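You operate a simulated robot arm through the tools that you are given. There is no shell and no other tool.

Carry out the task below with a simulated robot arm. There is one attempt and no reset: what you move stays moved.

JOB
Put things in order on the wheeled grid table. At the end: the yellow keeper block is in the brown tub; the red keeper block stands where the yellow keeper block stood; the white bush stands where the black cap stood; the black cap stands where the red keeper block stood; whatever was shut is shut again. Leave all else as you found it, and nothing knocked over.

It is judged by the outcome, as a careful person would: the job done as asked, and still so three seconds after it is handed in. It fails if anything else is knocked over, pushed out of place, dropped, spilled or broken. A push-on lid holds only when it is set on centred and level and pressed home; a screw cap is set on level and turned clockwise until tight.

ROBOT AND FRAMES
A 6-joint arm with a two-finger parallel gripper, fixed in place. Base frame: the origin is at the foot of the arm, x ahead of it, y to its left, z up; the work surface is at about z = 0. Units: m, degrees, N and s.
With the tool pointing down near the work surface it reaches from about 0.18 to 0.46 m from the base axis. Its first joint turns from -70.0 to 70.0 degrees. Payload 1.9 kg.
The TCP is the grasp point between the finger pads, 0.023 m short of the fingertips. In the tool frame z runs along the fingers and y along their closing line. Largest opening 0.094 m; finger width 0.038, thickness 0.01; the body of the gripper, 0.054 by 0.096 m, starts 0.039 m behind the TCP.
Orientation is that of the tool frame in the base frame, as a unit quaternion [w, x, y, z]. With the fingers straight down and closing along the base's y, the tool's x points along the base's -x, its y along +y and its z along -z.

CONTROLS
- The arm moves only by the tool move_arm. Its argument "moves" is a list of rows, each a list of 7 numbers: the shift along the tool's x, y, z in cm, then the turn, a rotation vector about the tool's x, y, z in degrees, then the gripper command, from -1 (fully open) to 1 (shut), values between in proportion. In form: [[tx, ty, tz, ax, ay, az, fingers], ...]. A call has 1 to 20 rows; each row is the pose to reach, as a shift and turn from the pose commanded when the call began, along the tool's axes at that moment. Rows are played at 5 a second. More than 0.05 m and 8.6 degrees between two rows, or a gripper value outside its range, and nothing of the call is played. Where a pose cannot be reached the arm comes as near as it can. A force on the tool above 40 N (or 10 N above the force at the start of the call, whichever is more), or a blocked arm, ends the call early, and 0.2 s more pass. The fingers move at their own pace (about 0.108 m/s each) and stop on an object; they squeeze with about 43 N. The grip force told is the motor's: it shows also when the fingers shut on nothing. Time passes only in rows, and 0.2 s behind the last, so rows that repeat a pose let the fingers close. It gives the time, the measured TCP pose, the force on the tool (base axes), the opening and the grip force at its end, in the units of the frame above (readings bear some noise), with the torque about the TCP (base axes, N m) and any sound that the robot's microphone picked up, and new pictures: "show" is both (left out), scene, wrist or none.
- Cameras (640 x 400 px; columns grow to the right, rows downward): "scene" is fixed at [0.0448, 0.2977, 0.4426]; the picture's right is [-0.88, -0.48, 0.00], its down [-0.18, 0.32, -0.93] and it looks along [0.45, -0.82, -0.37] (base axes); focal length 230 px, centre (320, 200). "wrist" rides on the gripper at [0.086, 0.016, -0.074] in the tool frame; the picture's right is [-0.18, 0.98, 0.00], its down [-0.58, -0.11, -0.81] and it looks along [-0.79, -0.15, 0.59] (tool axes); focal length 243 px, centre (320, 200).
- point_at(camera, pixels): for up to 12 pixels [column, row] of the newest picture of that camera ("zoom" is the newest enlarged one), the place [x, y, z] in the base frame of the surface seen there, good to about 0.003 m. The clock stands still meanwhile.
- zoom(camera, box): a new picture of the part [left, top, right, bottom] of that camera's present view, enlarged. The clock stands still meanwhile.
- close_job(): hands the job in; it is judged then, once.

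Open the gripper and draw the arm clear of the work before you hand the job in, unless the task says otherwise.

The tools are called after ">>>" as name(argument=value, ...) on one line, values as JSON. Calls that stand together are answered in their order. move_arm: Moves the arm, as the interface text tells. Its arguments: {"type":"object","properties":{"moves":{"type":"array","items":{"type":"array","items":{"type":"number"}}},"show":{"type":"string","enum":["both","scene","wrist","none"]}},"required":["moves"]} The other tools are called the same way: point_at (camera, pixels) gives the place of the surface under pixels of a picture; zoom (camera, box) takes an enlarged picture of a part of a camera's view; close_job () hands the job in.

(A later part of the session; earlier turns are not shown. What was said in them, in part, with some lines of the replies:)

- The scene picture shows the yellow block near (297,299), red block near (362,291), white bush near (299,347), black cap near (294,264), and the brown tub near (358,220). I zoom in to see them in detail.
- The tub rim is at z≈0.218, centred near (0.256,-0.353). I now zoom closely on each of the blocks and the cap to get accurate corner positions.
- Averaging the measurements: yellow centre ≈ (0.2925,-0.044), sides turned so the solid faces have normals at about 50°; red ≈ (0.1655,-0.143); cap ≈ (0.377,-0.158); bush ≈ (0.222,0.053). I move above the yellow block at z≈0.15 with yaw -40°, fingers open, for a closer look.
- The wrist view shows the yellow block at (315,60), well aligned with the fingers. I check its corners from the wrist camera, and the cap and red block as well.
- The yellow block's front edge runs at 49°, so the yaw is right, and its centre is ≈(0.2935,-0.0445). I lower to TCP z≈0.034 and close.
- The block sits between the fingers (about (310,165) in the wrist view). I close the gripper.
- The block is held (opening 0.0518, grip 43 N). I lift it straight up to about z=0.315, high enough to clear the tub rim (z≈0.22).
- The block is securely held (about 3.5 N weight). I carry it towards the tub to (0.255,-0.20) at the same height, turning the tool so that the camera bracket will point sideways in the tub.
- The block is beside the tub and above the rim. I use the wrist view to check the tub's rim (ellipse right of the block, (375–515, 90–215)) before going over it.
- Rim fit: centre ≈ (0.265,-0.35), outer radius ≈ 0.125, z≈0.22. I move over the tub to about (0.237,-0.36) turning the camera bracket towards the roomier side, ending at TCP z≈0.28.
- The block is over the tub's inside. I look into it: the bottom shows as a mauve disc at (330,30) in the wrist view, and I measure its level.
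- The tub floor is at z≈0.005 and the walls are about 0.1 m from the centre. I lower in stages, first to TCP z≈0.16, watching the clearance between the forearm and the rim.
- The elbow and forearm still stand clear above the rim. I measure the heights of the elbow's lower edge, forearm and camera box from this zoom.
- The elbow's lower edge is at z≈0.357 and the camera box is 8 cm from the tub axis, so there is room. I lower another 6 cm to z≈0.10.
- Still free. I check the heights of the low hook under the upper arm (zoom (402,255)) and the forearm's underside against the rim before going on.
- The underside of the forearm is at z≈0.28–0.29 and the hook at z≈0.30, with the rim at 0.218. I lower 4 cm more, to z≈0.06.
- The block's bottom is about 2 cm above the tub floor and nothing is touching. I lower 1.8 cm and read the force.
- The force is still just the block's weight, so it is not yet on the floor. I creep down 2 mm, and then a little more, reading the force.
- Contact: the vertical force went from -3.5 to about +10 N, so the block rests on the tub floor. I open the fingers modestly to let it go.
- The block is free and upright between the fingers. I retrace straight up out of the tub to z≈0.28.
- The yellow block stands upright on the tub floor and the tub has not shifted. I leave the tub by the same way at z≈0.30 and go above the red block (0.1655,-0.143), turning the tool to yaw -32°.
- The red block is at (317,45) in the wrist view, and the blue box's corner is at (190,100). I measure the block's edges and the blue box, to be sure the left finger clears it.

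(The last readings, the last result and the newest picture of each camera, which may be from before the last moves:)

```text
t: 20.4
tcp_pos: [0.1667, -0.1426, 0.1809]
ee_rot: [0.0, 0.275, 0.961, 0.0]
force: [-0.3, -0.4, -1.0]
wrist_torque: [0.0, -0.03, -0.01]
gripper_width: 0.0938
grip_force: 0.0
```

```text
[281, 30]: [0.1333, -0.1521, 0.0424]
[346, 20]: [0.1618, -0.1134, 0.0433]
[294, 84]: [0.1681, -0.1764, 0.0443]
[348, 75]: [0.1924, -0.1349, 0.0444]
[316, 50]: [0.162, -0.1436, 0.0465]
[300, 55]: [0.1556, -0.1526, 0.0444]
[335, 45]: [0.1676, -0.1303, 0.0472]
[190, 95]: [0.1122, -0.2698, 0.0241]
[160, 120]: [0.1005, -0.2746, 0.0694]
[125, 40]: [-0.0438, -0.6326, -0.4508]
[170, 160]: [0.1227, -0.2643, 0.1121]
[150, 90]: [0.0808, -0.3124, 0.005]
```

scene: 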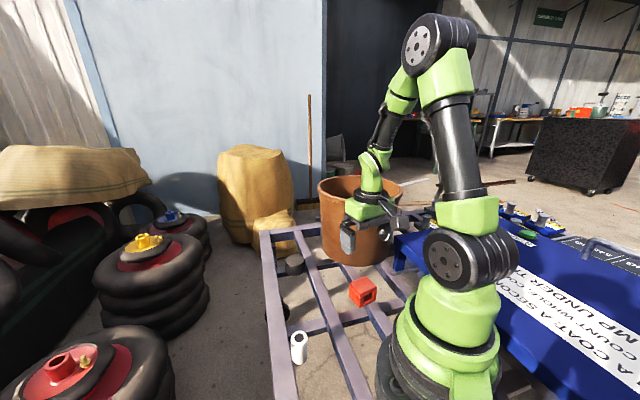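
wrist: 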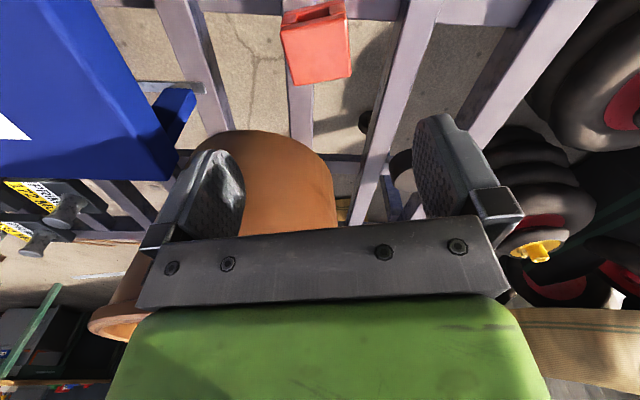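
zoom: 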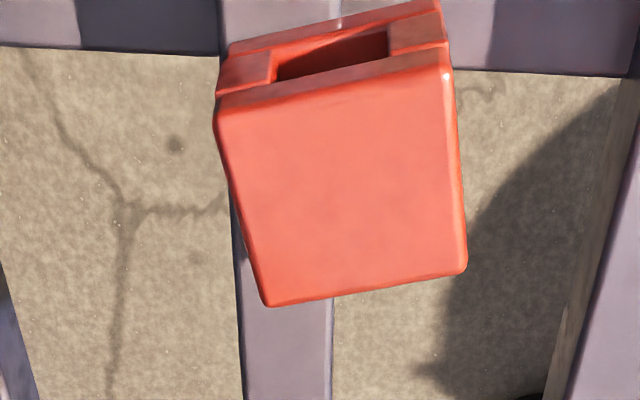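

The red block's centre is ≈(0.165,-0.1437) with its solid faces' normal at about 56°; the blue box is over 7 cm from the finger. I turn 2° more and lower to TCP z≈0.03.

>>> move_arm(moves=[[0.02, -0.1, 4, 0, 0, 2, -1], [0.02, -0.1, 8, 0, 0, 2, -1], [0.02, -0.1, 12, 0, 0, 2, -1], [0.02, -0.1, 14.2, 0, 0, 2, -1], [0.02, -0.1, 15, 0, 0, 2, -1], [0.02, -0.1, 15, 0, 0, 2, -1]])

```text
t: 21.8
tcp_pos: [0.1655, -0.1441, 0.0306]
ee_rot: [0.001, 0.292, 0.956, 0.0]
force: [0.4, -0.7, -0.2]
wrist_torque: [0.01, 0.0, 0.02]
gripper_width: 0.0937
grip_force: 0.1
```

scene: 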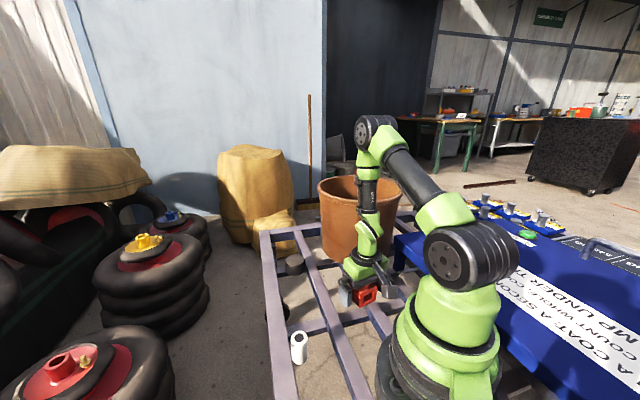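
wrist: 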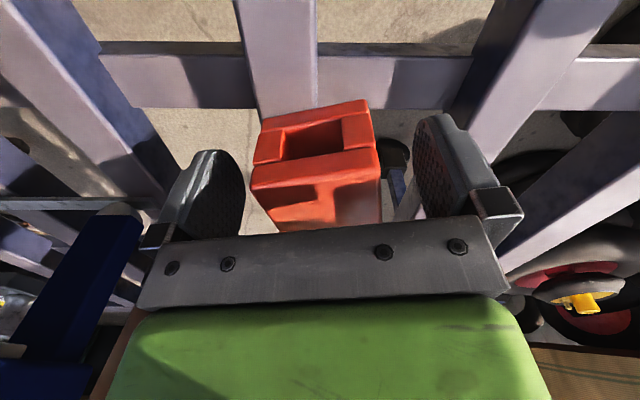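

The red block sits between the fingers (315,165). I close on it.

>>> move_arm(moves=[[0, 0, 0, 0, 0, 0, -0.3], [0, 0, 0, 0, 0, 0, 0.2], [0, 0, 0, 0, 0, 0, 1], [0, 0, 0, 0, 0, 0, 1], [0, 0, 0, 0, 0, 0, 1]])

```text
t: 23.0
tcp_pos: [0.1648, -0.1449, 0.0303]
ee_rot: [0.0, 0.292, 0.956, 0.0]
force: [0.9, 0.5, 0.2]
wrist_torque: [-0.05, 0.03, 0.03]
gripper_width: 0.0519
grip_force: 43.3
```

scene: 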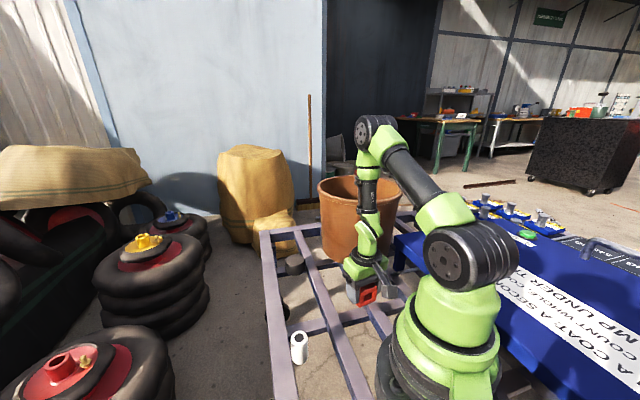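
wrist: 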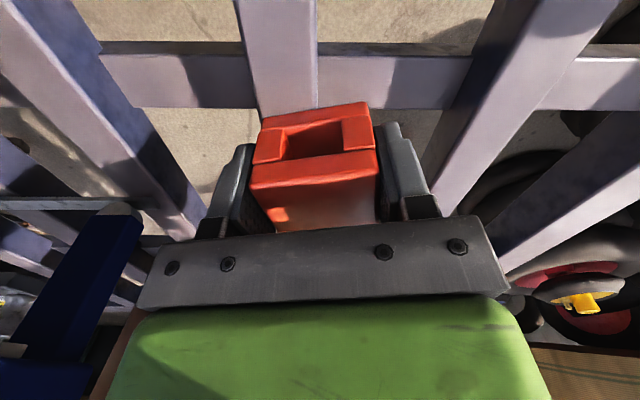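

The red block is held (0.0519 opening, 43 N). I lift 10 cm and carry it over the yellow block's old place (0.2935,-0.0445), turning to yaw -40°.

>>> move_arm(moves=[[0, 0, -1, 0, 0, 0, 1], [0, 0, -4.5, 0, 0, 0, 1], [0, 0, -8.5, 0, 0, 0, 1], [0, 0, -10, 0, 0, 0, 1], [-1.02, 3.08, -10, 0, 0, 1.2, 1], [-2.05, 6.16, -10, 0, 0, 2.4, 1], [-3.07, 9.25, -10, 0, 0, 3.6, 1], [-4.1, 12.33, -10, 0, 0, 4.8, 1], [-5.12, 15.41, -10, 0, 0, 6, 1], [-5.12, 15.41, -10, 0, 0, 6, 1]])

```text
t: 25.2
tcp_pos: [0.2938, -0.0455, 0.1294]
ee_rot: [0.0, 0.342, 0.94, 0.001]
force: [-0.2, 0.7, -2.8]
wrist_torque: [0.0, 0.02, -0.01]
gripper_width: 0.0518
grip_force: 42.8
```

scene: 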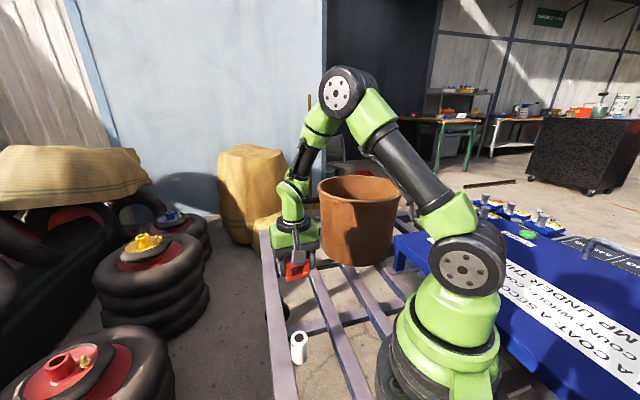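
wrist: 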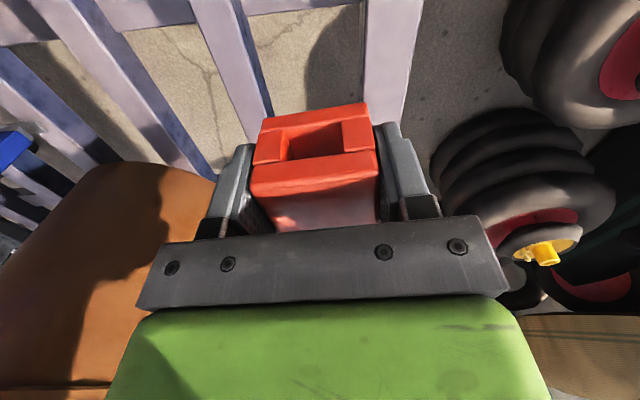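

The red block is above the old yellow place. I lower it to just above the surface, then creep the last 2 mm watching the force.

>>> move_arm(moves=[[0, 0, 3.5, 0, 0, 0, 1], [0, 0, 7, 0, 0, 0, 1], [0, 0, 9, 0, 0, 0, 1], [0, 0, 9.8, 0, 0, 0, 1], [0, 0, 9.9, 0, 0, 0, 1], [0, 0, 9.9, 0, 0, 0, 1]])

```text
t: 26.6
tcp_pos: [0.2945, -0.0447, 0.0315]
ee_rot: [0.0, 0.342, 0.94, 0.002]
force: [-3.2, -3.4, 13.6]
wrist_torque: [-0.45, 0.24, -0.07]
gripper_width: 0.052
grip_force: 42.9
```

scene: 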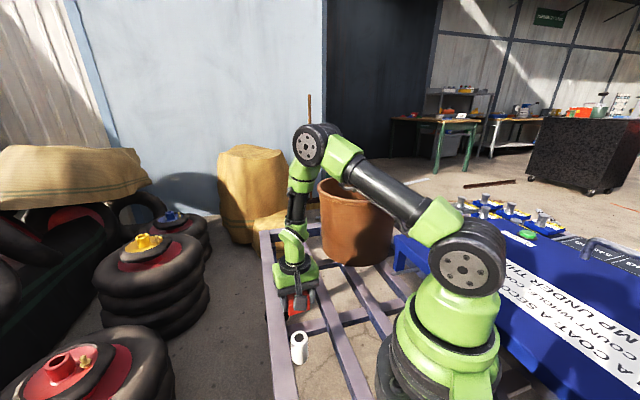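
wrist: 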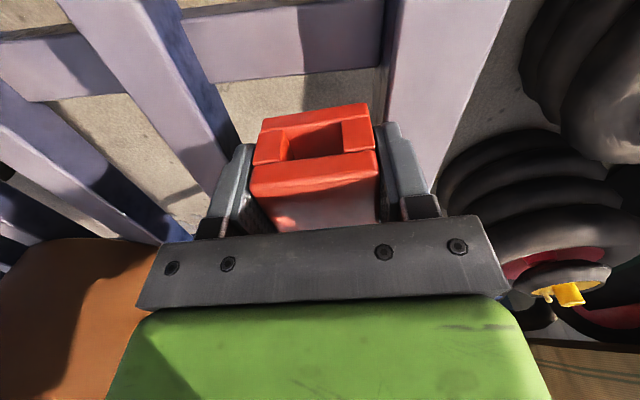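

The block has touched (about 16 N), with some torque suggesting one edge lands first. I look closely at it before releasing.

>>> zoom(camera="scene", box=[260, 270, 340, 320])

>>> point_at(camera="scene", pixels=[[296, 310], [300, 316], [290, 312], [305, 312], [270, 310], [320, 300], [312, 300]])

```text
8.00 times, centred on (300, 295) of scene
```

zoom: 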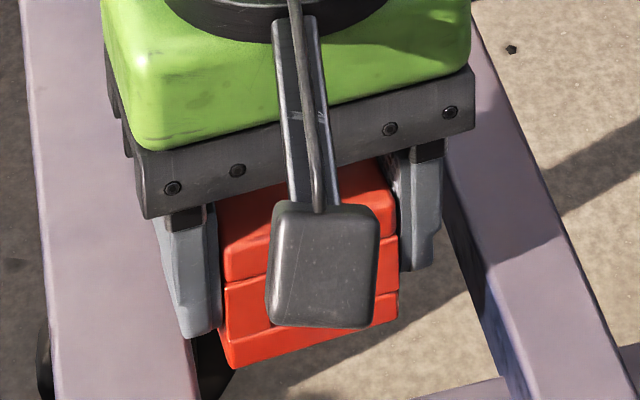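

```text
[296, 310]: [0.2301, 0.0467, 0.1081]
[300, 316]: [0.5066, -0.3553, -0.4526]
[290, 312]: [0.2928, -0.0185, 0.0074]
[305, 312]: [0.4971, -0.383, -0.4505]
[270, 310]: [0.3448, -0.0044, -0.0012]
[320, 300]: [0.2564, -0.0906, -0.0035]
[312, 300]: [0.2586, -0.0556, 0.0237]
```

The block stands where the yellow one stood. I ease up by 0.8 mm to take the load off and open the fingers.

>>> move_arm(moves=[[0, 0, -0.08, 0, 0, 0, 1], [0, 0, -0.08, 0, 0, 0, -0.12], [0, 0, -0.08, 0, 0, 0, -0.4], [0, 0, -0.08, 0, 0, 0, -1], [0, 0, -0.08, 0, 0, 0, -1], [0, 0, -0.08, 0, 0, 0, -1]])

>>> zoom(camera="scene", box=[260, 270, 340, 320])

```text
t: 28.0
tcp_pos: [0.2947, -0.0445, 0.0305]
ee_rot: [0.0, 0.342, 0.94, 0.0]
force: [0.6, 1.2, 0.6]
wrist_torque: [0.0, -0.01, -0.02]
gripper_width: 0.094
grip_force: 0.1
```

scene: 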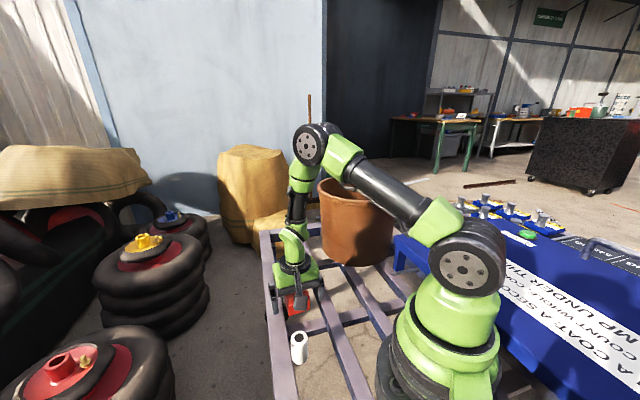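
wrist: 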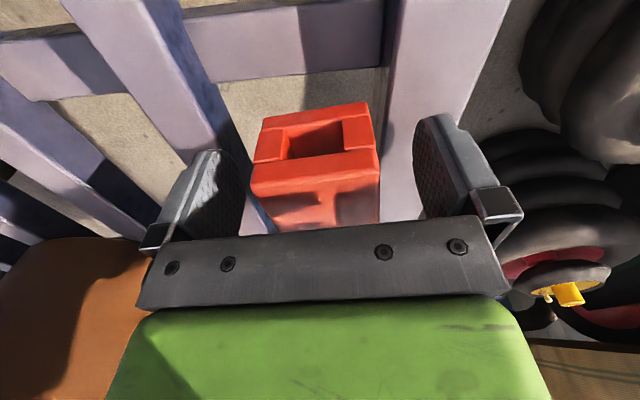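

```text
8.00 times, centred on (300, 295) of scene
```

zoom: 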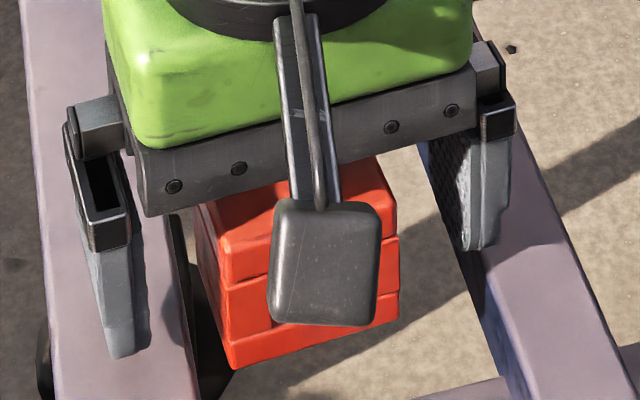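

The red block is released and upright. I rise and move above the black cap (0.377,-0.158), turning to yaw -23°.

>>> move_arm(moves=[[0, 0, -1.5, 0, 0, 0, -1], [0, 0, -5, 0, 0, 0, -1], [0, 0, -9, 0, 0, 0, -1], [0, 0, -13, 0, 0, 0, -1], [-2.74, -0.67, -13, 0, 0, -3.4, -1], [-5.48, -1.33, -13, 0, 0, -6.8, -1], [-8.21, -2.0, -13, 0, 0, -10.2, -1], [-10.95, -2.66, -13, 0, 0, -13.6, -1], [-13.69, -3.33, -13, 0, 0, -17, -1], [-13.69, -3.33, -13, 0, 0, -17, -1]])

>>> zoom(camera="scene", box=[260, 240, 356, 300])

```text
t: 30.2
tcp_pos: [0.3781, -0.1578, 0.163]
ee_rot: [0.0, 0.198, 0.98, 0.0]
force: [0.6, 0.4, 0.6]
wrist_torque: [0.03, 0.02, 0.04]
gripper_width: 0.094
grip_force: 0.1
```

scene: 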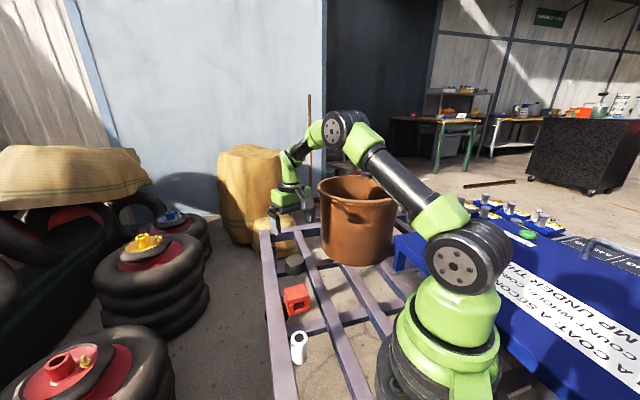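
wrist: 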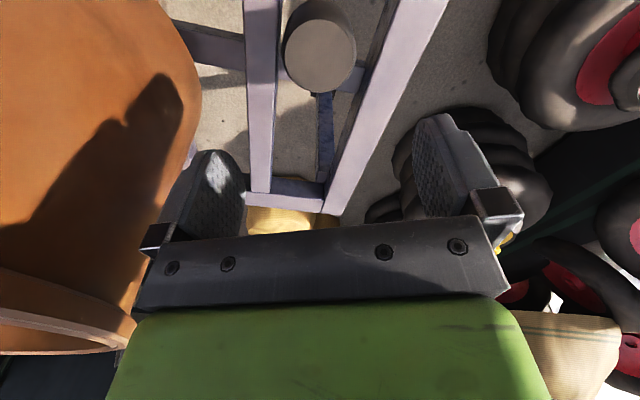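

```text
6.67 times, centred on (308, 270) of scene
```

zoom: 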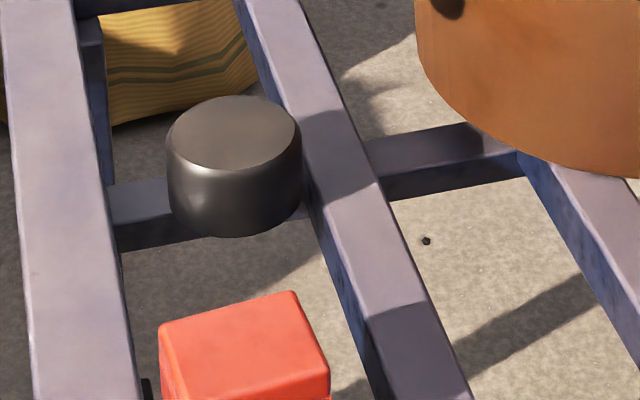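

The cap is at (320,55) in the wrist view. I measure its top's edges and the new place of the red block.

>>> point_at(camera="wrist", pixels=[[320, 55], [288, 55], [354, 55], [320, 25], [320, 85], [300, 35], [342, 75], [300, 78], [340, 33], [310, 10], [320, 60], [330, 50]])

>>> zoom(camera="wrist", box=[260, 0, 388, 100])

>>> zoom(camera="scene", box=[265, 280, 329, 320])

```text
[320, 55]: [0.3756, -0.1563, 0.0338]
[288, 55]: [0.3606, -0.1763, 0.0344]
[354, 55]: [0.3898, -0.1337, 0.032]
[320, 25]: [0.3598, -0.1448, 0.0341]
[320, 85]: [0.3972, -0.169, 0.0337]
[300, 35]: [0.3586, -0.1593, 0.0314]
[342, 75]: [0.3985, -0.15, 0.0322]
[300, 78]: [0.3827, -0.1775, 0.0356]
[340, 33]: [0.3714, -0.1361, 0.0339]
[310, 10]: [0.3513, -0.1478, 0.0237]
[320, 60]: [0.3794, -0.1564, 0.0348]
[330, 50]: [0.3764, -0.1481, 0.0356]
```

```text
4.00 times, centred on (324, 50) of wrist
```

zoom: 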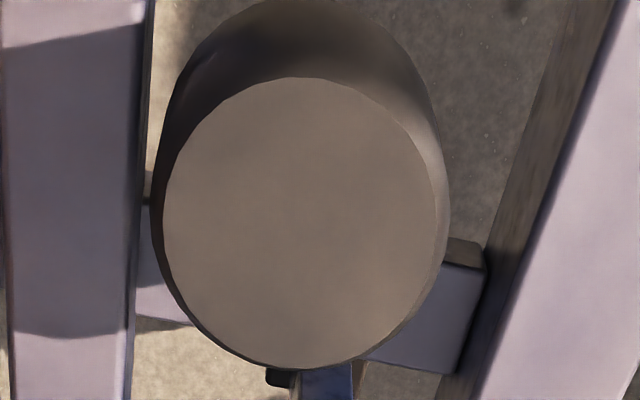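

```text
10.00 times, centred on (297, 300) of scene
```

zoom: 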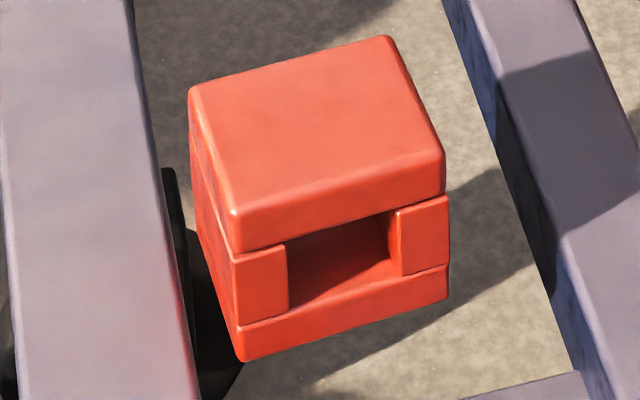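

The red block's picture matches the yellow one's earlier to about 1 px (≈2 mm). The cap's centre is ≈(0.377,-0.157), top z≈0.034; I lower to TCP z≈0.028 around it.

>>> move_arm(moves=[[0.04, 0.09, 4, 0, 0, 0, -1], [0.04, 0.09, 8, 0, 0, 0, -1], [0.04, 0.09, 11.5, 0, 0, 0, -1], [0.04, 0.09, 13, 0, 0, 0, -1], [0.04, 0.09, 13.4, 0, 0, 0, -1], [0.04, 0.09, 13.4, 0, 0, 0, -1]])

>>> zoom(camera="scene", box=[260, 220, 356, 300])

```text
t: 31.6
tcp_pos: [0.378, -0.1573, 0.0285]
ee_rot: [0.0, 0.199, 0.98, 0.001]
force: [0.3, -1.1, -0.7]
wrist_torque: [-0.01, 0.05, 0.0]
gripper_width: 0.0939
grip_force: 0.1
```

scene: 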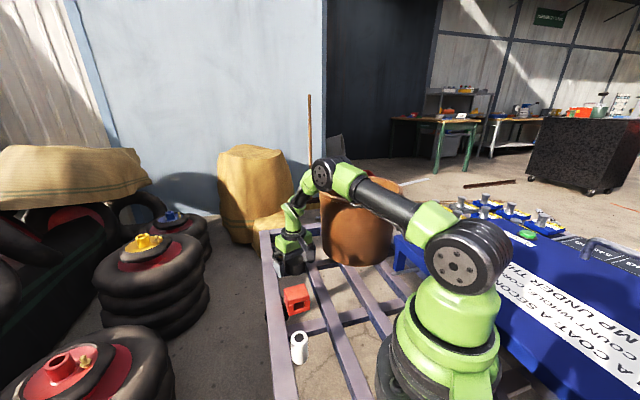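
wrist: 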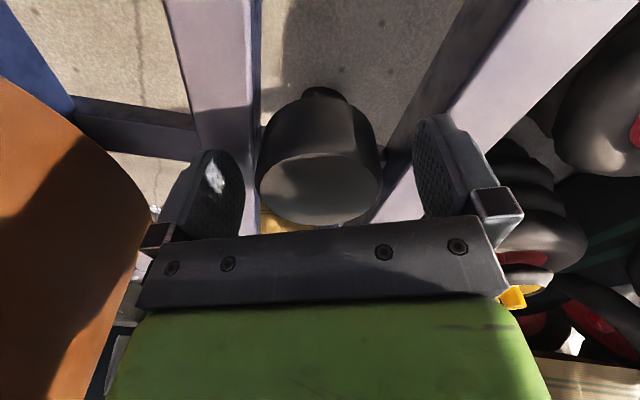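

```text
5.00 times, centred on (308, 260) of scene
```

zoom: 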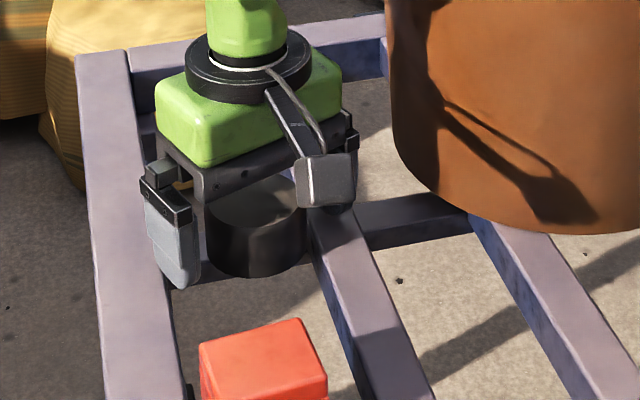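

The cap lies between the fingers at (320,165). I close on it.

>>> move_arm(moves=[[0, 0, 0, 0, 0, 0, -0.3], [0, 0, 0, 0, 0, 0, 0.2], [0, 0, 0, 0, 0, 0, 1], [0, 0, 0, 0, 0, 0, 1], [0, 0, 0, 0, 0, 0, 1]])

```text
t: 32.8
tcp_pos: [0.3777, -0.1568, 0.0283]
ee_rot: [0.0, 0.199, 0.98, 0.0]
force: [0.1, 0.8, 0.4]
wrist_torque: [0.02, 0.0, 0.02]
gripper_width: 0.0586
grip_force: 42.5
```

scene: 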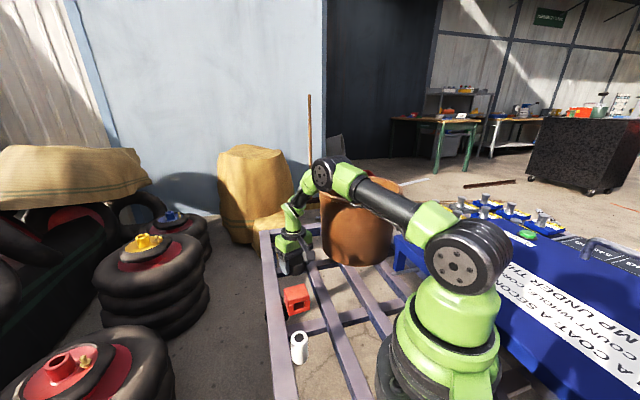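
wrist: 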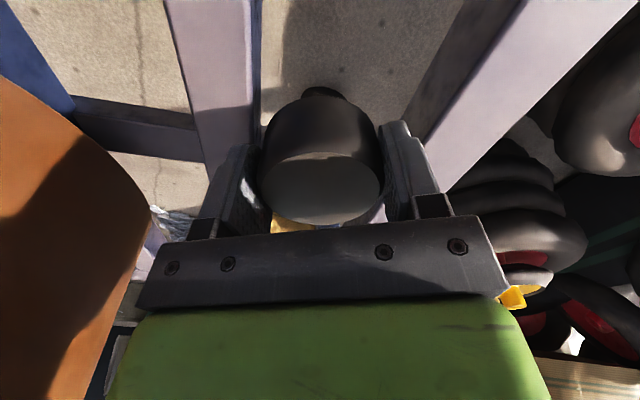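

The cap is held (opening 0.0586, 43 N). I lift it 11 cm and carry it on a path between the tub and the red block to the red block's old place (0.1655,-0.144), ending with yaw -34°.

>>> move_arm(moves=[[0, 0, -1, 0, 0, 0, 1], [0, 0, -4.5, 0, 0, 0, 1], [0, 0, -8.5, 0, 0, 0, 1], [0, 0, -11, 0, 0, 0, 1], [3.81, 0.78, -11, 0, 0, 1.57, 1], [7.69, 0.97, -11, 0, 0, 3.14, 1], [11.23, 0.34, -11, 0, 0, 4.71, 1], [14.37, -1.21, -11, 0, 0, 6.28, 1], [17.2, -3.5, -11, 0, 0, 7.86, 1], [18.57, -5.27, -11, 0, 0, 9.43, 1], [19.98, -7.06, -11, 0, 0, 11, 1], [19.98, -7.06, -11, 0, 0, 11, 1]])

```text
t: 35.4
tcp_pos: [0.1662, -0.1441, 0.1379]
ee_rot: [0.001, 0.292, 0.956, -0.001]
force: [0.3, -0.6, -0.4]
wrist_torque: [0.0, -0.02, 0.01]
gripper_width: 0.0583
grip_force: 42.8
```

scene: 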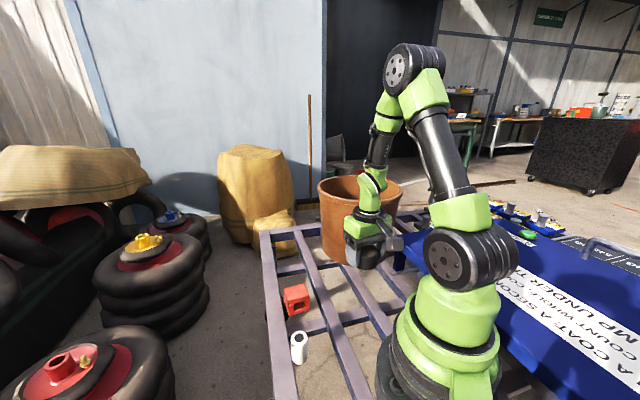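
wrist: 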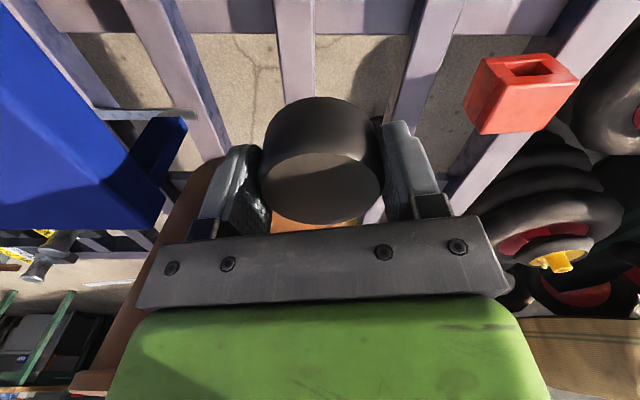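

The cap is above the red block's old place, and nothing was under it at its own old place (294,264). I lower it to within about 1 mm of the surface.

>>> move_arm(moves=[[0, 0, 4, 0, 0, 0, 1], [0, 0, 8, 0, 0, 0, 1], [0, 0, 10, 0, 0, 0, 1], [0, 0, 10.7, 0, 0, 0, 1], [0, 0, 10.9, 0, 0, 0, 1], [0, 0, 10.9, 0, 0, 0, 1]])

>>> zoom(camera="scene", box=[320, 250, 416, 320])

```text
t: 36.8
tcp_pos: [0.165, -0.1438, 0.029]
ee_rot: [0.0, 0.293, 0.956, 0.0]
force: [-0.4, 0.7, 0.3]
wrist_torque: [0.0, 0.02, -0.02]
gripper_width: 0.0584
grip_force: 42.7
```

scene: 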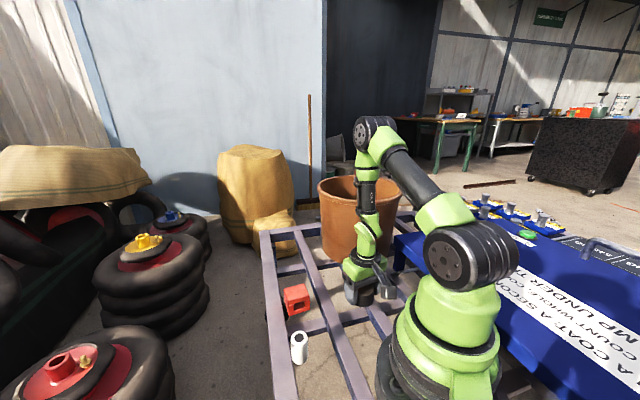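
wrist: 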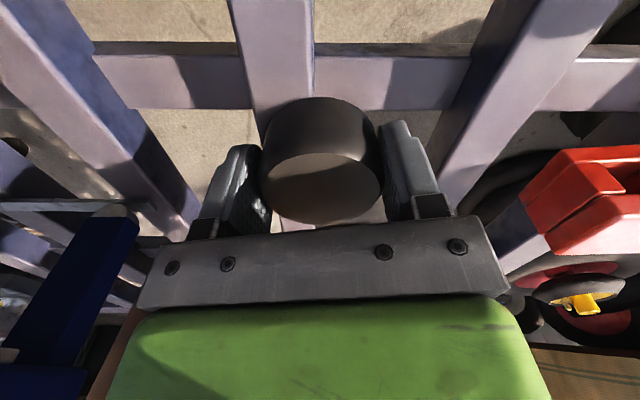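

```text
5.71 times, centred on (368, 285) of scene
```

zoom: 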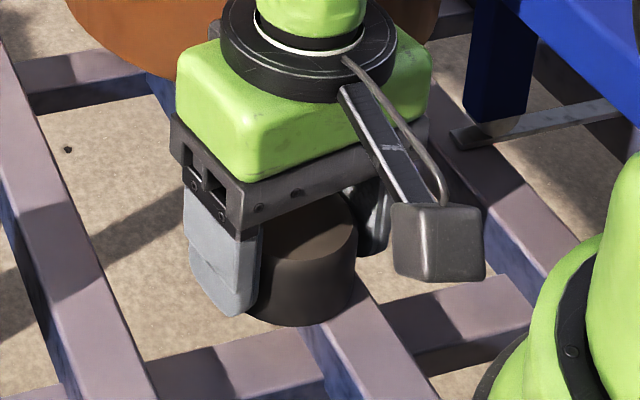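

No contact yet (0.3 N). I creep down another 1 mm to touch.

>>> move_arm(moves=[[0, 0, 0.1, 0, 0, 0, 1], [0, 0, 0.1, 0, 0, 0, 1]], show="none")

```text
t: 37.4
tcp_pos: [0.1663, -0.1432, 0.0284]
ee_rot: [0.0, 0.292, 0.956, -0.001]
force: [0.0, -0.7, -0.7]
wrist_torque: [0.01, -0.01, 0.0]
gripper_width: 0.0583
grip_force: 43.1
```

Still free; another 1 mm down in half-millimetre steps.

>>> move_arm(moves=[[0, 0, 0.05, 0, 0, 0, 1], [0, 0, 0.1, 0, 0, 0, 1], [0, 0, 0.1, 0, 0, 0, 1]], show="none")

```text
t: 38.2
tcp_pos: [0.1666, -0.1437, 0.0269]
ee_rot: [0.0, 0.292, 0.956, -0.001]
force: [-2.8, -2.3, 27.3]
wrist_torque: [-0.19, 0.09, -0.1]
gripper_width: 0.0585
grip_force: 42.5
```

Contact at 27 N. I back off 0.8 mm and open the fingers.

>>> move_arm(moves=[[0, 0, -0.08, 0, 0, 0, 1], [0, 0, -0.08, 0, 0, 0, -0.27], [0, 0, -0.08, 0, 0, 0, -0.5], [0, 0, -0.08, 0, 0, 0, -1], [0, 0, -0.08, 0, 0, 0, -1], [0, 0, -0.08, 0, 0, 0, -1]])

>>> zoom(camera="scene", box=[320, 250, 416, 320])

```text
t: 39.6
tcp_pos: [0.1658, -0.1428, 0.0282]
ee_rot: [0.0, 0.293, 0.956, 0.0]
force: [0.2, -0.4, 0.7]
wrist_torque: [0.01, 0.04, -0.02]
gripper_width: 0.094
grip_force: 0.0
```

scene: 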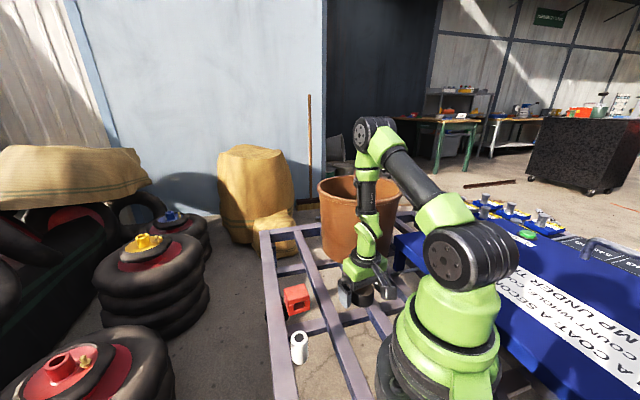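
wrist: 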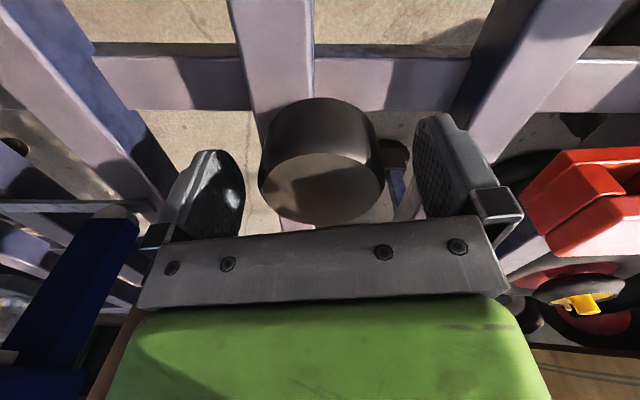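

```text
5.71 times, centred on (368, 285) of scene
```

zoom: 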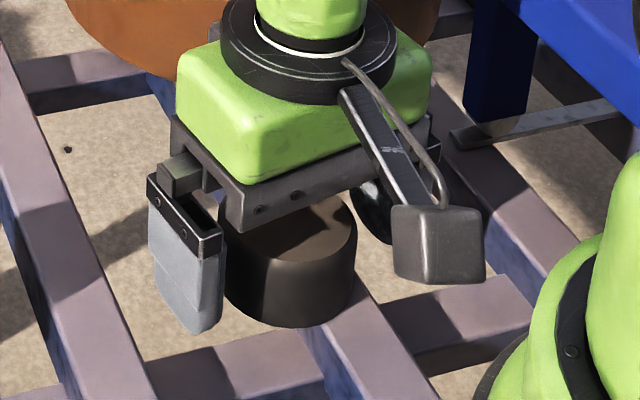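

The cap stands upright on the red block's old place. I lift clear and move above the white bush (0.222,0.053), turning to yaw 0.

>>> move_arm(moves=[[0, 0, -1.5, 0, 0, 0, -1], [0, 0, -5, 0, 0, 0, -1], [0, 0, -9, 0, 0, 0, -1], [0, 0, -13, 0, 0, 0, -1], [-0.41, 3.77, -13, 0, 0, -5.67, -1], [0.42, 7.68, -13, 0, 0, -11.33, -1], [1.83, 11.56, -13, 0, 0, -17, -1], [3.64, 15.15, -13, 0, 0, -22.67, -1], [5.05, 17.58, -13, 0, 0, -28.33, -1], [6.33, 19.49, -13, 0, 0, -34, -1], [6.33, 19.49, -13, 0, 0, -34, -1]])

>>> zoom(camera="wrist", box=[240, 0, 400, 100])

>>> zoom(camera="scene", box=[260, 240, 404, 380])

```text
t: 42.0
tcp_pos: [0.2233, 0.0536, 0.1569]
ee_rot: [0.0, 0.0, 1.0, 0.0]
force: [-0.5, -0.7, 0.0]
wrist_torque: [-0.01, -0.03, -0.06]
gripper_width: 0.094
grip_force: 0.1
```

scene: 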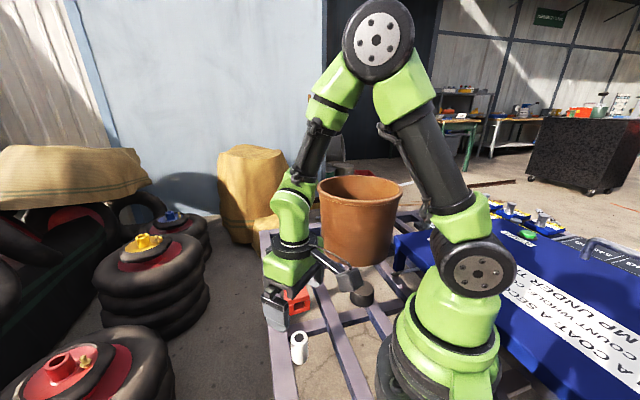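
wrist: 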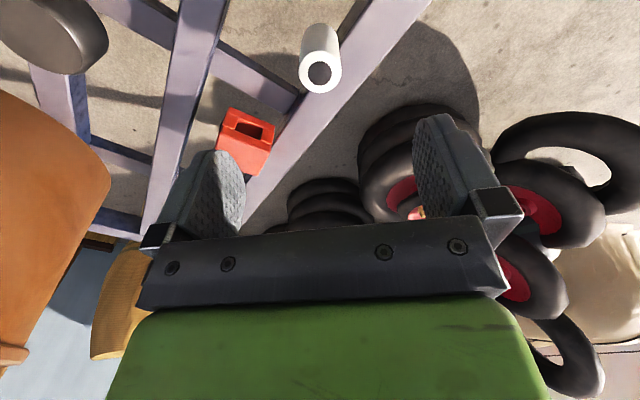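

```text
4.00 times, centred on (320, 50) of wrist
```

zoom: 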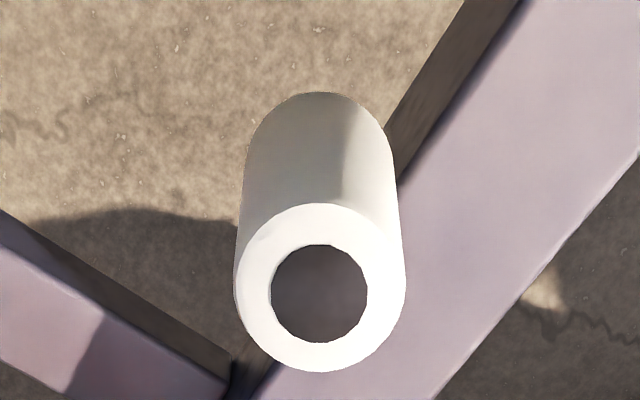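

```text
2.86 times, centred on (332, 310) of scene
```

zoom: 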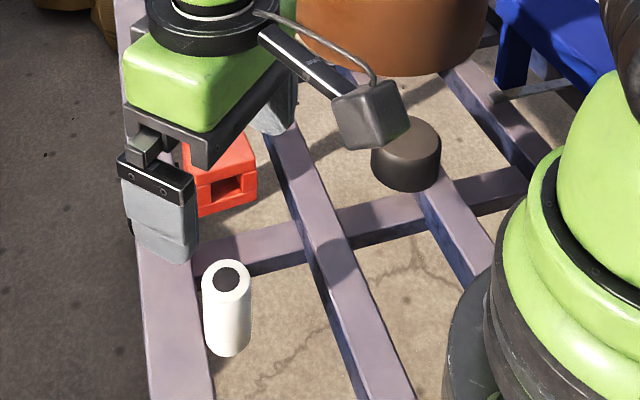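

The bush shows at (320,70) in the wrist view. I measure its top rim to centre the fingers on it.

>>> point_at(camera="wrist", pixels=[[301, 71], [304, 60], [312, 54], [326, 53], [336, 60], [340, 72], [335, 86], [320, 91], [306, 84], [320, 72], [320, 30], [320, 40]])

```text
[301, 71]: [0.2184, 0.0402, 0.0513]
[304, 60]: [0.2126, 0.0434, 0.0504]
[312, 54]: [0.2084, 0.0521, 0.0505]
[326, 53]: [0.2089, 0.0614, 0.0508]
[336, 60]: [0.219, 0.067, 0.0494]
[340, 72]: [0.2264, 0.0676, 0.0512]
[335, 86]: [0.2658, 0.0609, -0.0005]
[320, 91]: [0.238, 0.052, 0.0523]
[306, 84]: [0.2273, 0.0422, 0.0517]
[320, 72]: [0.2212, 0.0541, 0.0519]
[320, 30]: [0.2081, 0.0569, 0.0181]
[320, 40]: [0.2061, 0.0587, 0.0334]
```

The bush's centre is ≈(0.2225,0.054), top z≈0.051. I lower to TCP z≈0.03 around it.

>>> move_arm(moves=[[0, 0.1, 4, 0, 0, 0, -1], [0, 0.1, 8, 0, 0, 0, -1], [0, 0.1, 11, 0, 0, 0, -1], [0, 0.1, 12.4, 0, 0, 0, -1], [0, 0.1, 12.7, 0, 0, 0, -1], [0, 0.1, 12.7, 0, 0, 0, -1]])

```text
t: 43.4
tcp_pos: [0.2202, 0.0544, 0.0304]
ee_rot: [-0.001, 0.0, 1.0, 0.001]
force: [-0.2, 0.1, -0.5]
wrist_torque: [0.0, 0.0, -0.01]
gripper_width: 0.0938
grip_force: 0.0
```

scene: 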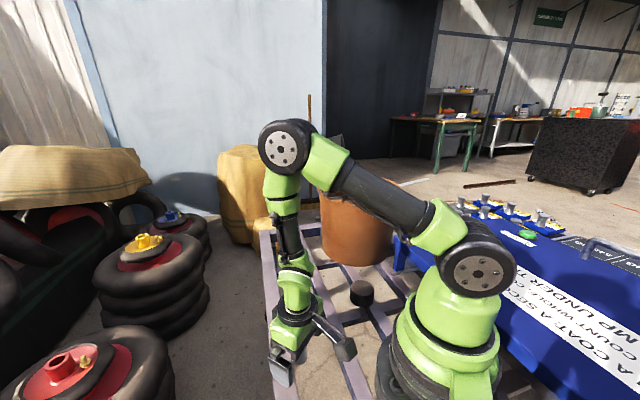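
wrist: 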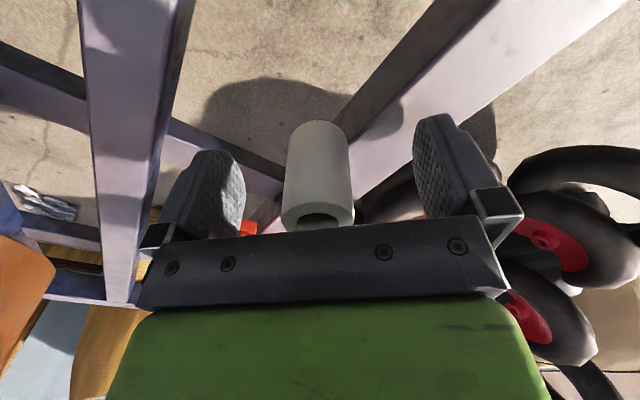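

The bush is centred between the fingers (320,175). I close on it.

>>> move_arm(moves=[[0, 0, 0, 0, 0, 0, -0.3], [0, 0, 0, 0, 0, 0, 0.2], [0, 0, 0, 0, 0, 0, 0.4], [0, 0, 0, 0, 0, 0, 1], [0, 0, 0, 0, 0, 0, 1], [0, 0, 0, 0, 0, 0, 1]])

```text
t: 44.8
tcp_pos: [0.221, 0.0542, 0.0299]
ee_rot: [0.0, -0.001, 1.0, 0.0]
force: [0.7, 0.4, 1.7]
wrist_torque: [0.03, -0.02, 0.02]
gripper_width: 0.03
grip_force: 42.9
```

scene: 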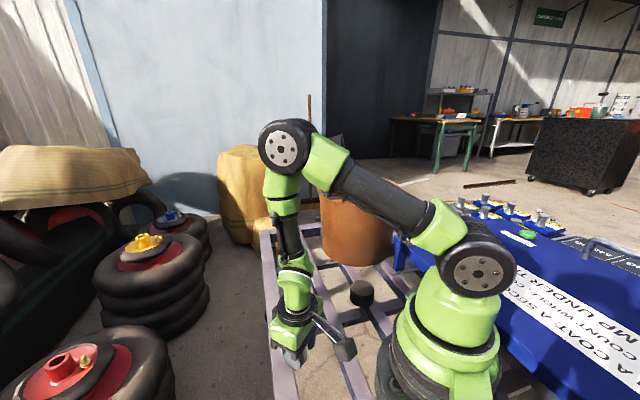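
wrist: 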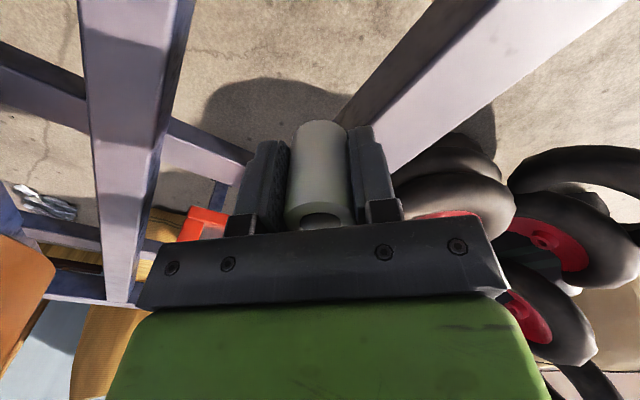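

The bush is held (0.030 opening). I lift it 13 cm and carry it, well above the red block, to the cap's old place (0.377,-0.157), turning to yaw -23°.

>>> move_arm(moves=[[0, 0, -1, 0, 0, 0, 1], [0, 0, -4.5, 0, 0, 0, 1], [0, 0, -9, 0, 0, 0, 1], [0, 0, -13, 0, 0, 0, 1], [-2.21, -3.01, -13, 0, 0, 3.29, 1], [-4.43, -6.03, -13, 0, 0, 6.57, 1], [-6.64, -9.04, -13, 0, 0, 9.86, 1], [-8.86, -12.06, -13, 0, 0, 13.14, 1], [-11.07, -15.07, -13, 0, 0, 16.43, 1], [-13.29, -18.09, -13, 0, 0, 19.71, 1], [-15.5, -21.1, -13, 0, 0, 23, 1], [-15.5, -21.1, -13, 0, 0, 23, 1]])

```text
t: 47.4
tcp_pos: [0.3775, -0.1569, 0.1627]
ee_rot: [0.0, 0.2, 0.98, -0.001]
force: [-0.1, -0.2, 0.1]
wrist_torque: [0.01, 0.0, 0.02]
gripper_width: 0.0301
grip_force: 43.0
```

scene: 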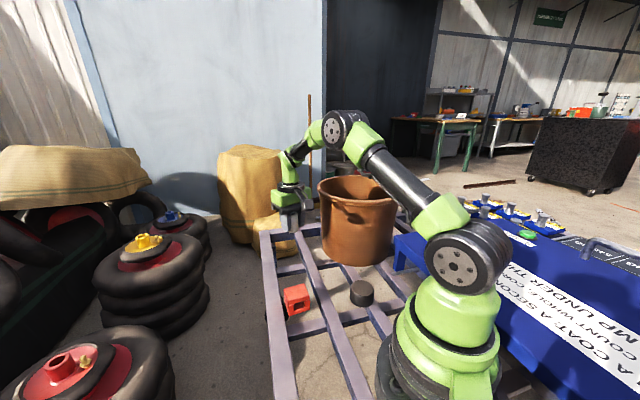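
wrist: 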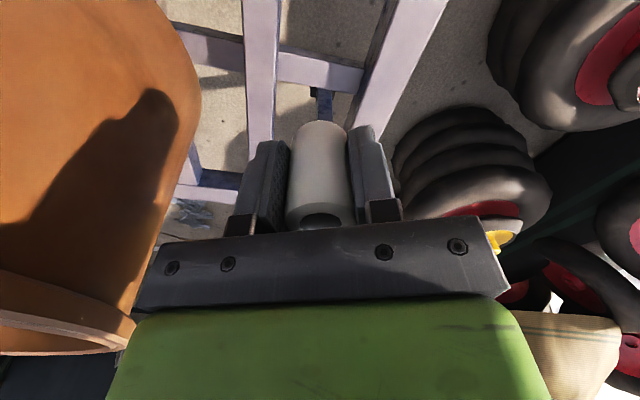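

The bush is above the cap's old place. I lower it to about 1 mm above the surface.

>>> move_arm(moves=[[0, 0, 4, 0, 0, 0, 1], [0, 0, 8, 0, 0, 0, 1], [0, 0, 11, 0, 0, 0, 1], [0, 0, 12.5, 0, 0, 0, 1], [0, 0, 12.9, 0, 0, 0, 1], [0, 0, 12.9, 0, 0, 0, 1]])

>>> zoom(camera="scene", box=[260, 220, 356, 300])

```text
t: 48.8
tcp_pos: [0.3776, -0.1561, 0.0323]
ee_rot: [-0.001, 0.2, 0.98, 0.001]
force: [-0.4, -0.4, -1.0]
wrist_torque: [0.02, 0.02, -0.03]
gripper_width: 0.0301
grip_force: 42.6
```

scene: 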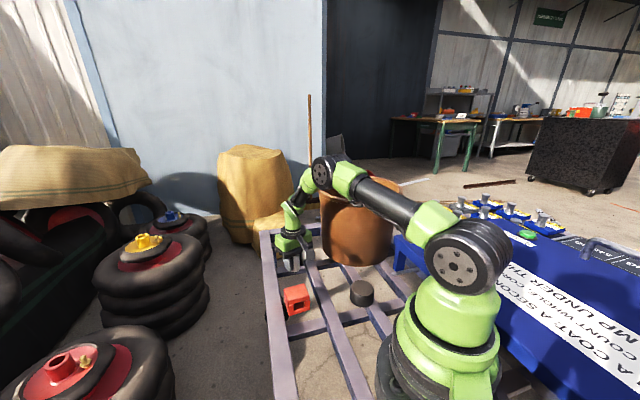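
wrist: 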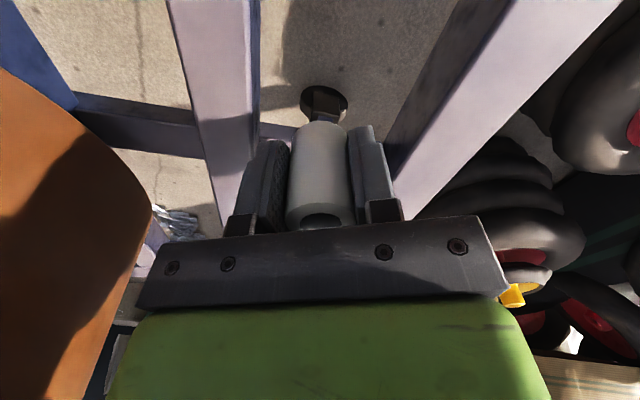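

```text
5.00 times, centred on (308, 260) of scene
```

zoom: 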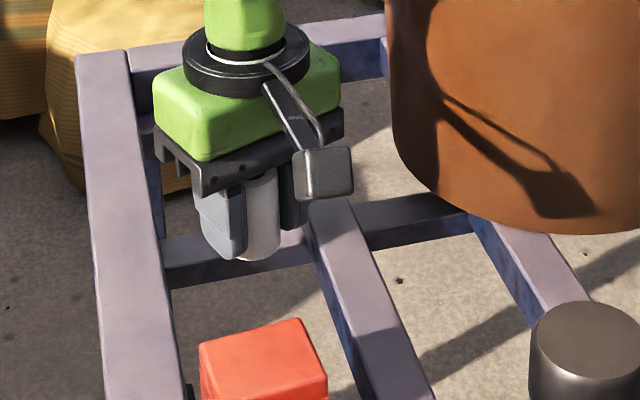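

No contact yet. I creep down in half-millimetre steps to 1 mm.

>>> move_arm(moves=[[0, 0, 0.05, 0, 0, 0, 1], [0, 0, 0.1, 0, 0, 0, 1], [0, 0, 0.1, 0, 0, 0, 1]], show="none")

```text
t: 49.6
tcp_pos: [0.377, -0.1568, 0.0301]
ee_rot: [0.0, 0.199, 0.98, 0.001]
force: [0.4, -1.2, -0.1]
wrist_torque: [0.0, -0.01, -0.01]
gripper_width: 0.0299
grip_force: 42.7
```

Still free (-0.1 N); another 0.5–1 mm.

>>> move_arm(moves=[[0, 0, 0.05, 0, 0, 0, 1], [0, 0, 0.05, 0, 0, 0, 1]], show="none")

```text
t: 50.2
tcp_pos: [0.3775, -0.1562, 0.0303]
ee_rot: [0.0, 0.199, 0.98, 0.0]
force: [-0.4, -1.0, -0.7]
wrist_torque: [-0.03, -0.01, 0.0]
gripper_width: 0.0299
grip_force: 42.8
```

Still free; another half millimetre.

>>> move_arm(moves=[[0, 0, 0.05, 0, 0, 0, 1], [0, 0, 0.05, 0, 0, 0, 1]], show="none")

```text
t: 50.8
tcp_pos: [0.3774, -0.1562, 0.031]
ee_rot: [0.001, 0.2, 0.98, 0.0]
force: [-1.4, 2.2, 7.2]
wrist_torque: [0.09, 0.0, 0.05]
gripper_width: 0.03
grip_force: 42.8
```

Contact at about 8 N: the bush stands on the surface. I ease 0.2 mm and open the fingers gently, in steps.

>>> move_arm(moves=[[0, 0, -0.02, 0, 0, 0, 0.36], [0, 0, -0.02, 0, 0, 0, 0.3], [0, 0, -0.02, 0, 0, 0, 0.2], [0, 0, -0.02, 0, 0, 0, 0], [0, 0, -0.02, 0, 0, 0, -0.4], [0, 0, -0.02, 0, 0, 0, -1], [0, 0, -0.02, 0, 0, 0, -1], [0, 0, -0.02, 0, 0, 0, -1]])

>>> zoom(camera="scene", box=[260, 220, 356, 300])

```text
t: 52.6
tcp_pos: [0.3777, -0.1571, 0.0311]
ee_rot: [0.0, 0.2, 0.98, 0.0]
force: [0.1, -0.2, 0.1]
wrist_torque: [-0.02, 0.03, 0.01]
gripper_width: 0.0938
grip_force: 0.1
```

scene: 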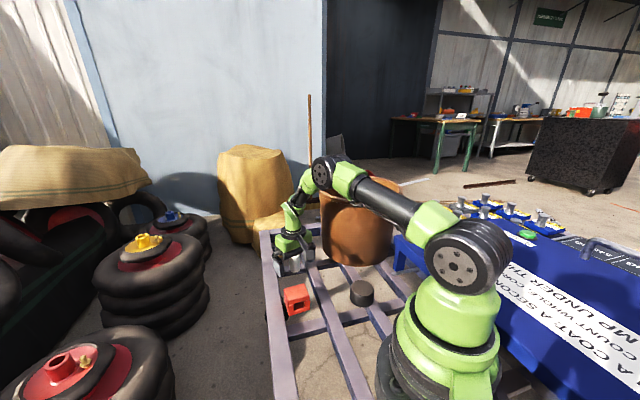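
wrist: 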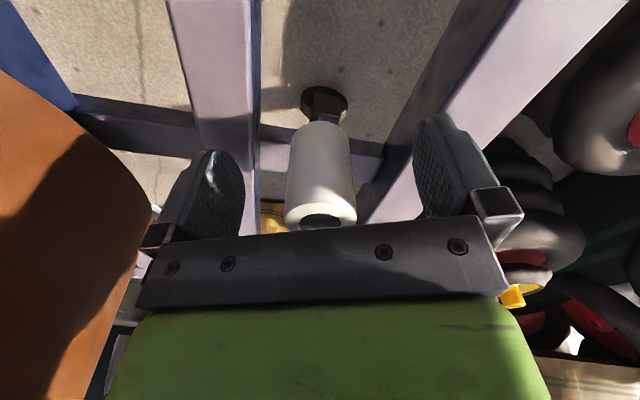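

```text
5.00 times, centred on (308, 260) of scene
```

zoom: 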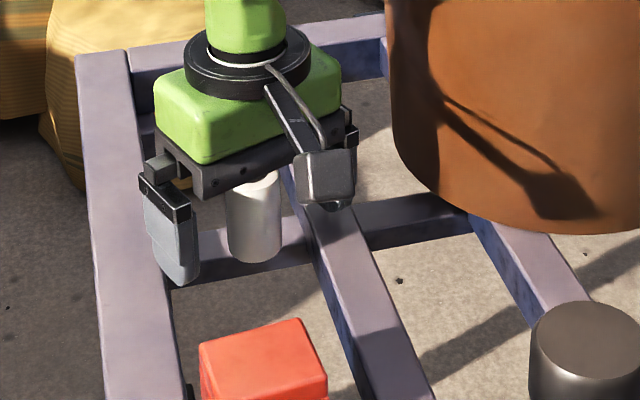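

The bush stands upright and free. I lift straight up and draw the arm back to its starting pose area.

>>> move_arm(moves=[[0, 0, -1.5, 0, 0, 0, -1], [0, 0, -5, 0, 0, 0, -1], [0, 0, -9, 0, 0, 0, -1], [0, 0, -13, 0, 0, 0, -1], [0, 0, -17, 0, 0, 0, -1], [0, 0, -20, 0, 0, 0, -1], [2.16, 1.25, -22.5, 0, 0, -5.75, -1], [4.33, 2.51, -25, 0, 0, -11.5, -1], [6.49, 3.76, -28, 0, 0, -17.25, -1], [8.65, 5.02, -31, 0, 0, -23, -1], [8.65, 5.02, -31, 0, 0, -23, -1]])

>>> zoom(camera="scene", box=[240, 230, 420, 390])

>>> point_at(camera="zoom", pixels=[[232, 55], [232, 110], [240, 155], [420, 150], [395, 145], [445, 145], [420, 125], [420, 165]])

```text
t: 55.0
tcp_pos: [0.315, -0.0756, 0.3384]
ee_rot: [0.0, -0.001, 1.0, 0.0]
force: [1.4, -0.3, 0.1]
wrist_torque: [0.01, -0.02, -0.02]
gripper_width: 0.0939
grip_force: 0.0
```

scene: 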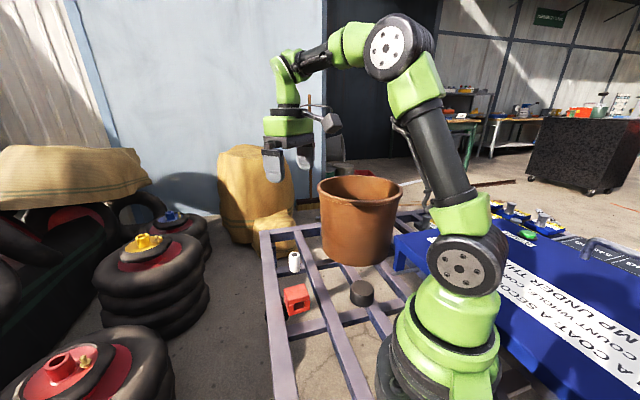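
wrist: 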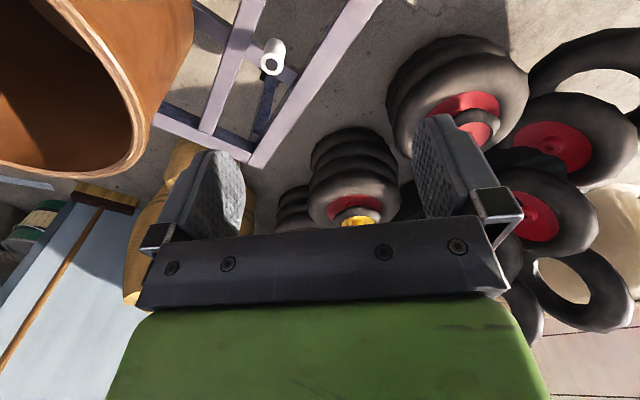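

```text
2.50 times, centred on (330, 310) of scene
```

zoom: 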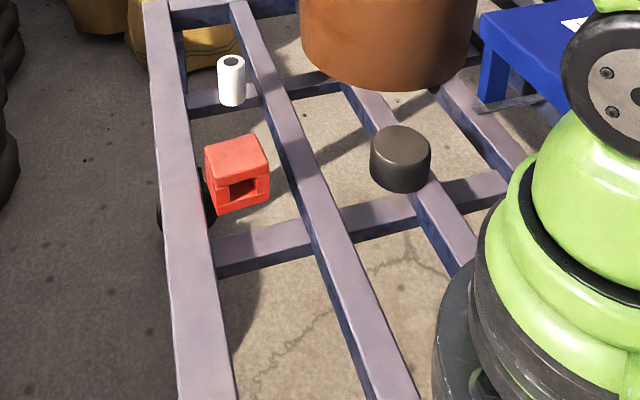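

```text
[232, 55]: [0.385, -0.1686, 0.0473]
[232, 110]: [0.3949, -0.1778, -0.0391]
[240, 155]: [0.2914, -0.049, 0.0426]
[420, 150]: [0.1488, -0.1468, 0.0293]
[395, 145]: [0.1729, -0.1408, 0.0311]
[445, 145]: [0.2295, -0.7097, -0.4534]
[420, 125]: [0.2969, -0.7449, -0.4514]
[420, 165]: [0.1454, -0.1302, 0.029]
```

All is in place: bush at (0.377,-0.156) where the cap was, red block at (0.294,-0.045) where the yellow one was, cap at (0.167,-0.142) where the red one was, yellow block in the tub, nothing was shut and nothing else has shifted. The gripper is open and the arm is clear, so I hand the job in.

>>> close_job()

```text
The job is handed in.
```

The job is done and handed in. No verdict has come back, so the results below are from my own pictures and readings.

| Object | Now stands | How close to the target |
|---|---|---|
| Yellow keeper block | Upright on the floor of the brown tub | Set down until it touched, then released |
| Red keeper block | Where the yellow block stood | About 2–3 mm off, turned the same way |
| Black cap | Where the red block stood | About 3–4 mm off |
| White bush | Where the black cap stood | About 2 mm off |

All three pieces on the table stood upright in the last picture. I found nothing on the table that was shut, so there was nothing to close again. In the last picture the tub had not moved and nothing else looked disturbed. The gripper is open, and the arm is back near its starting position, clear of the work.
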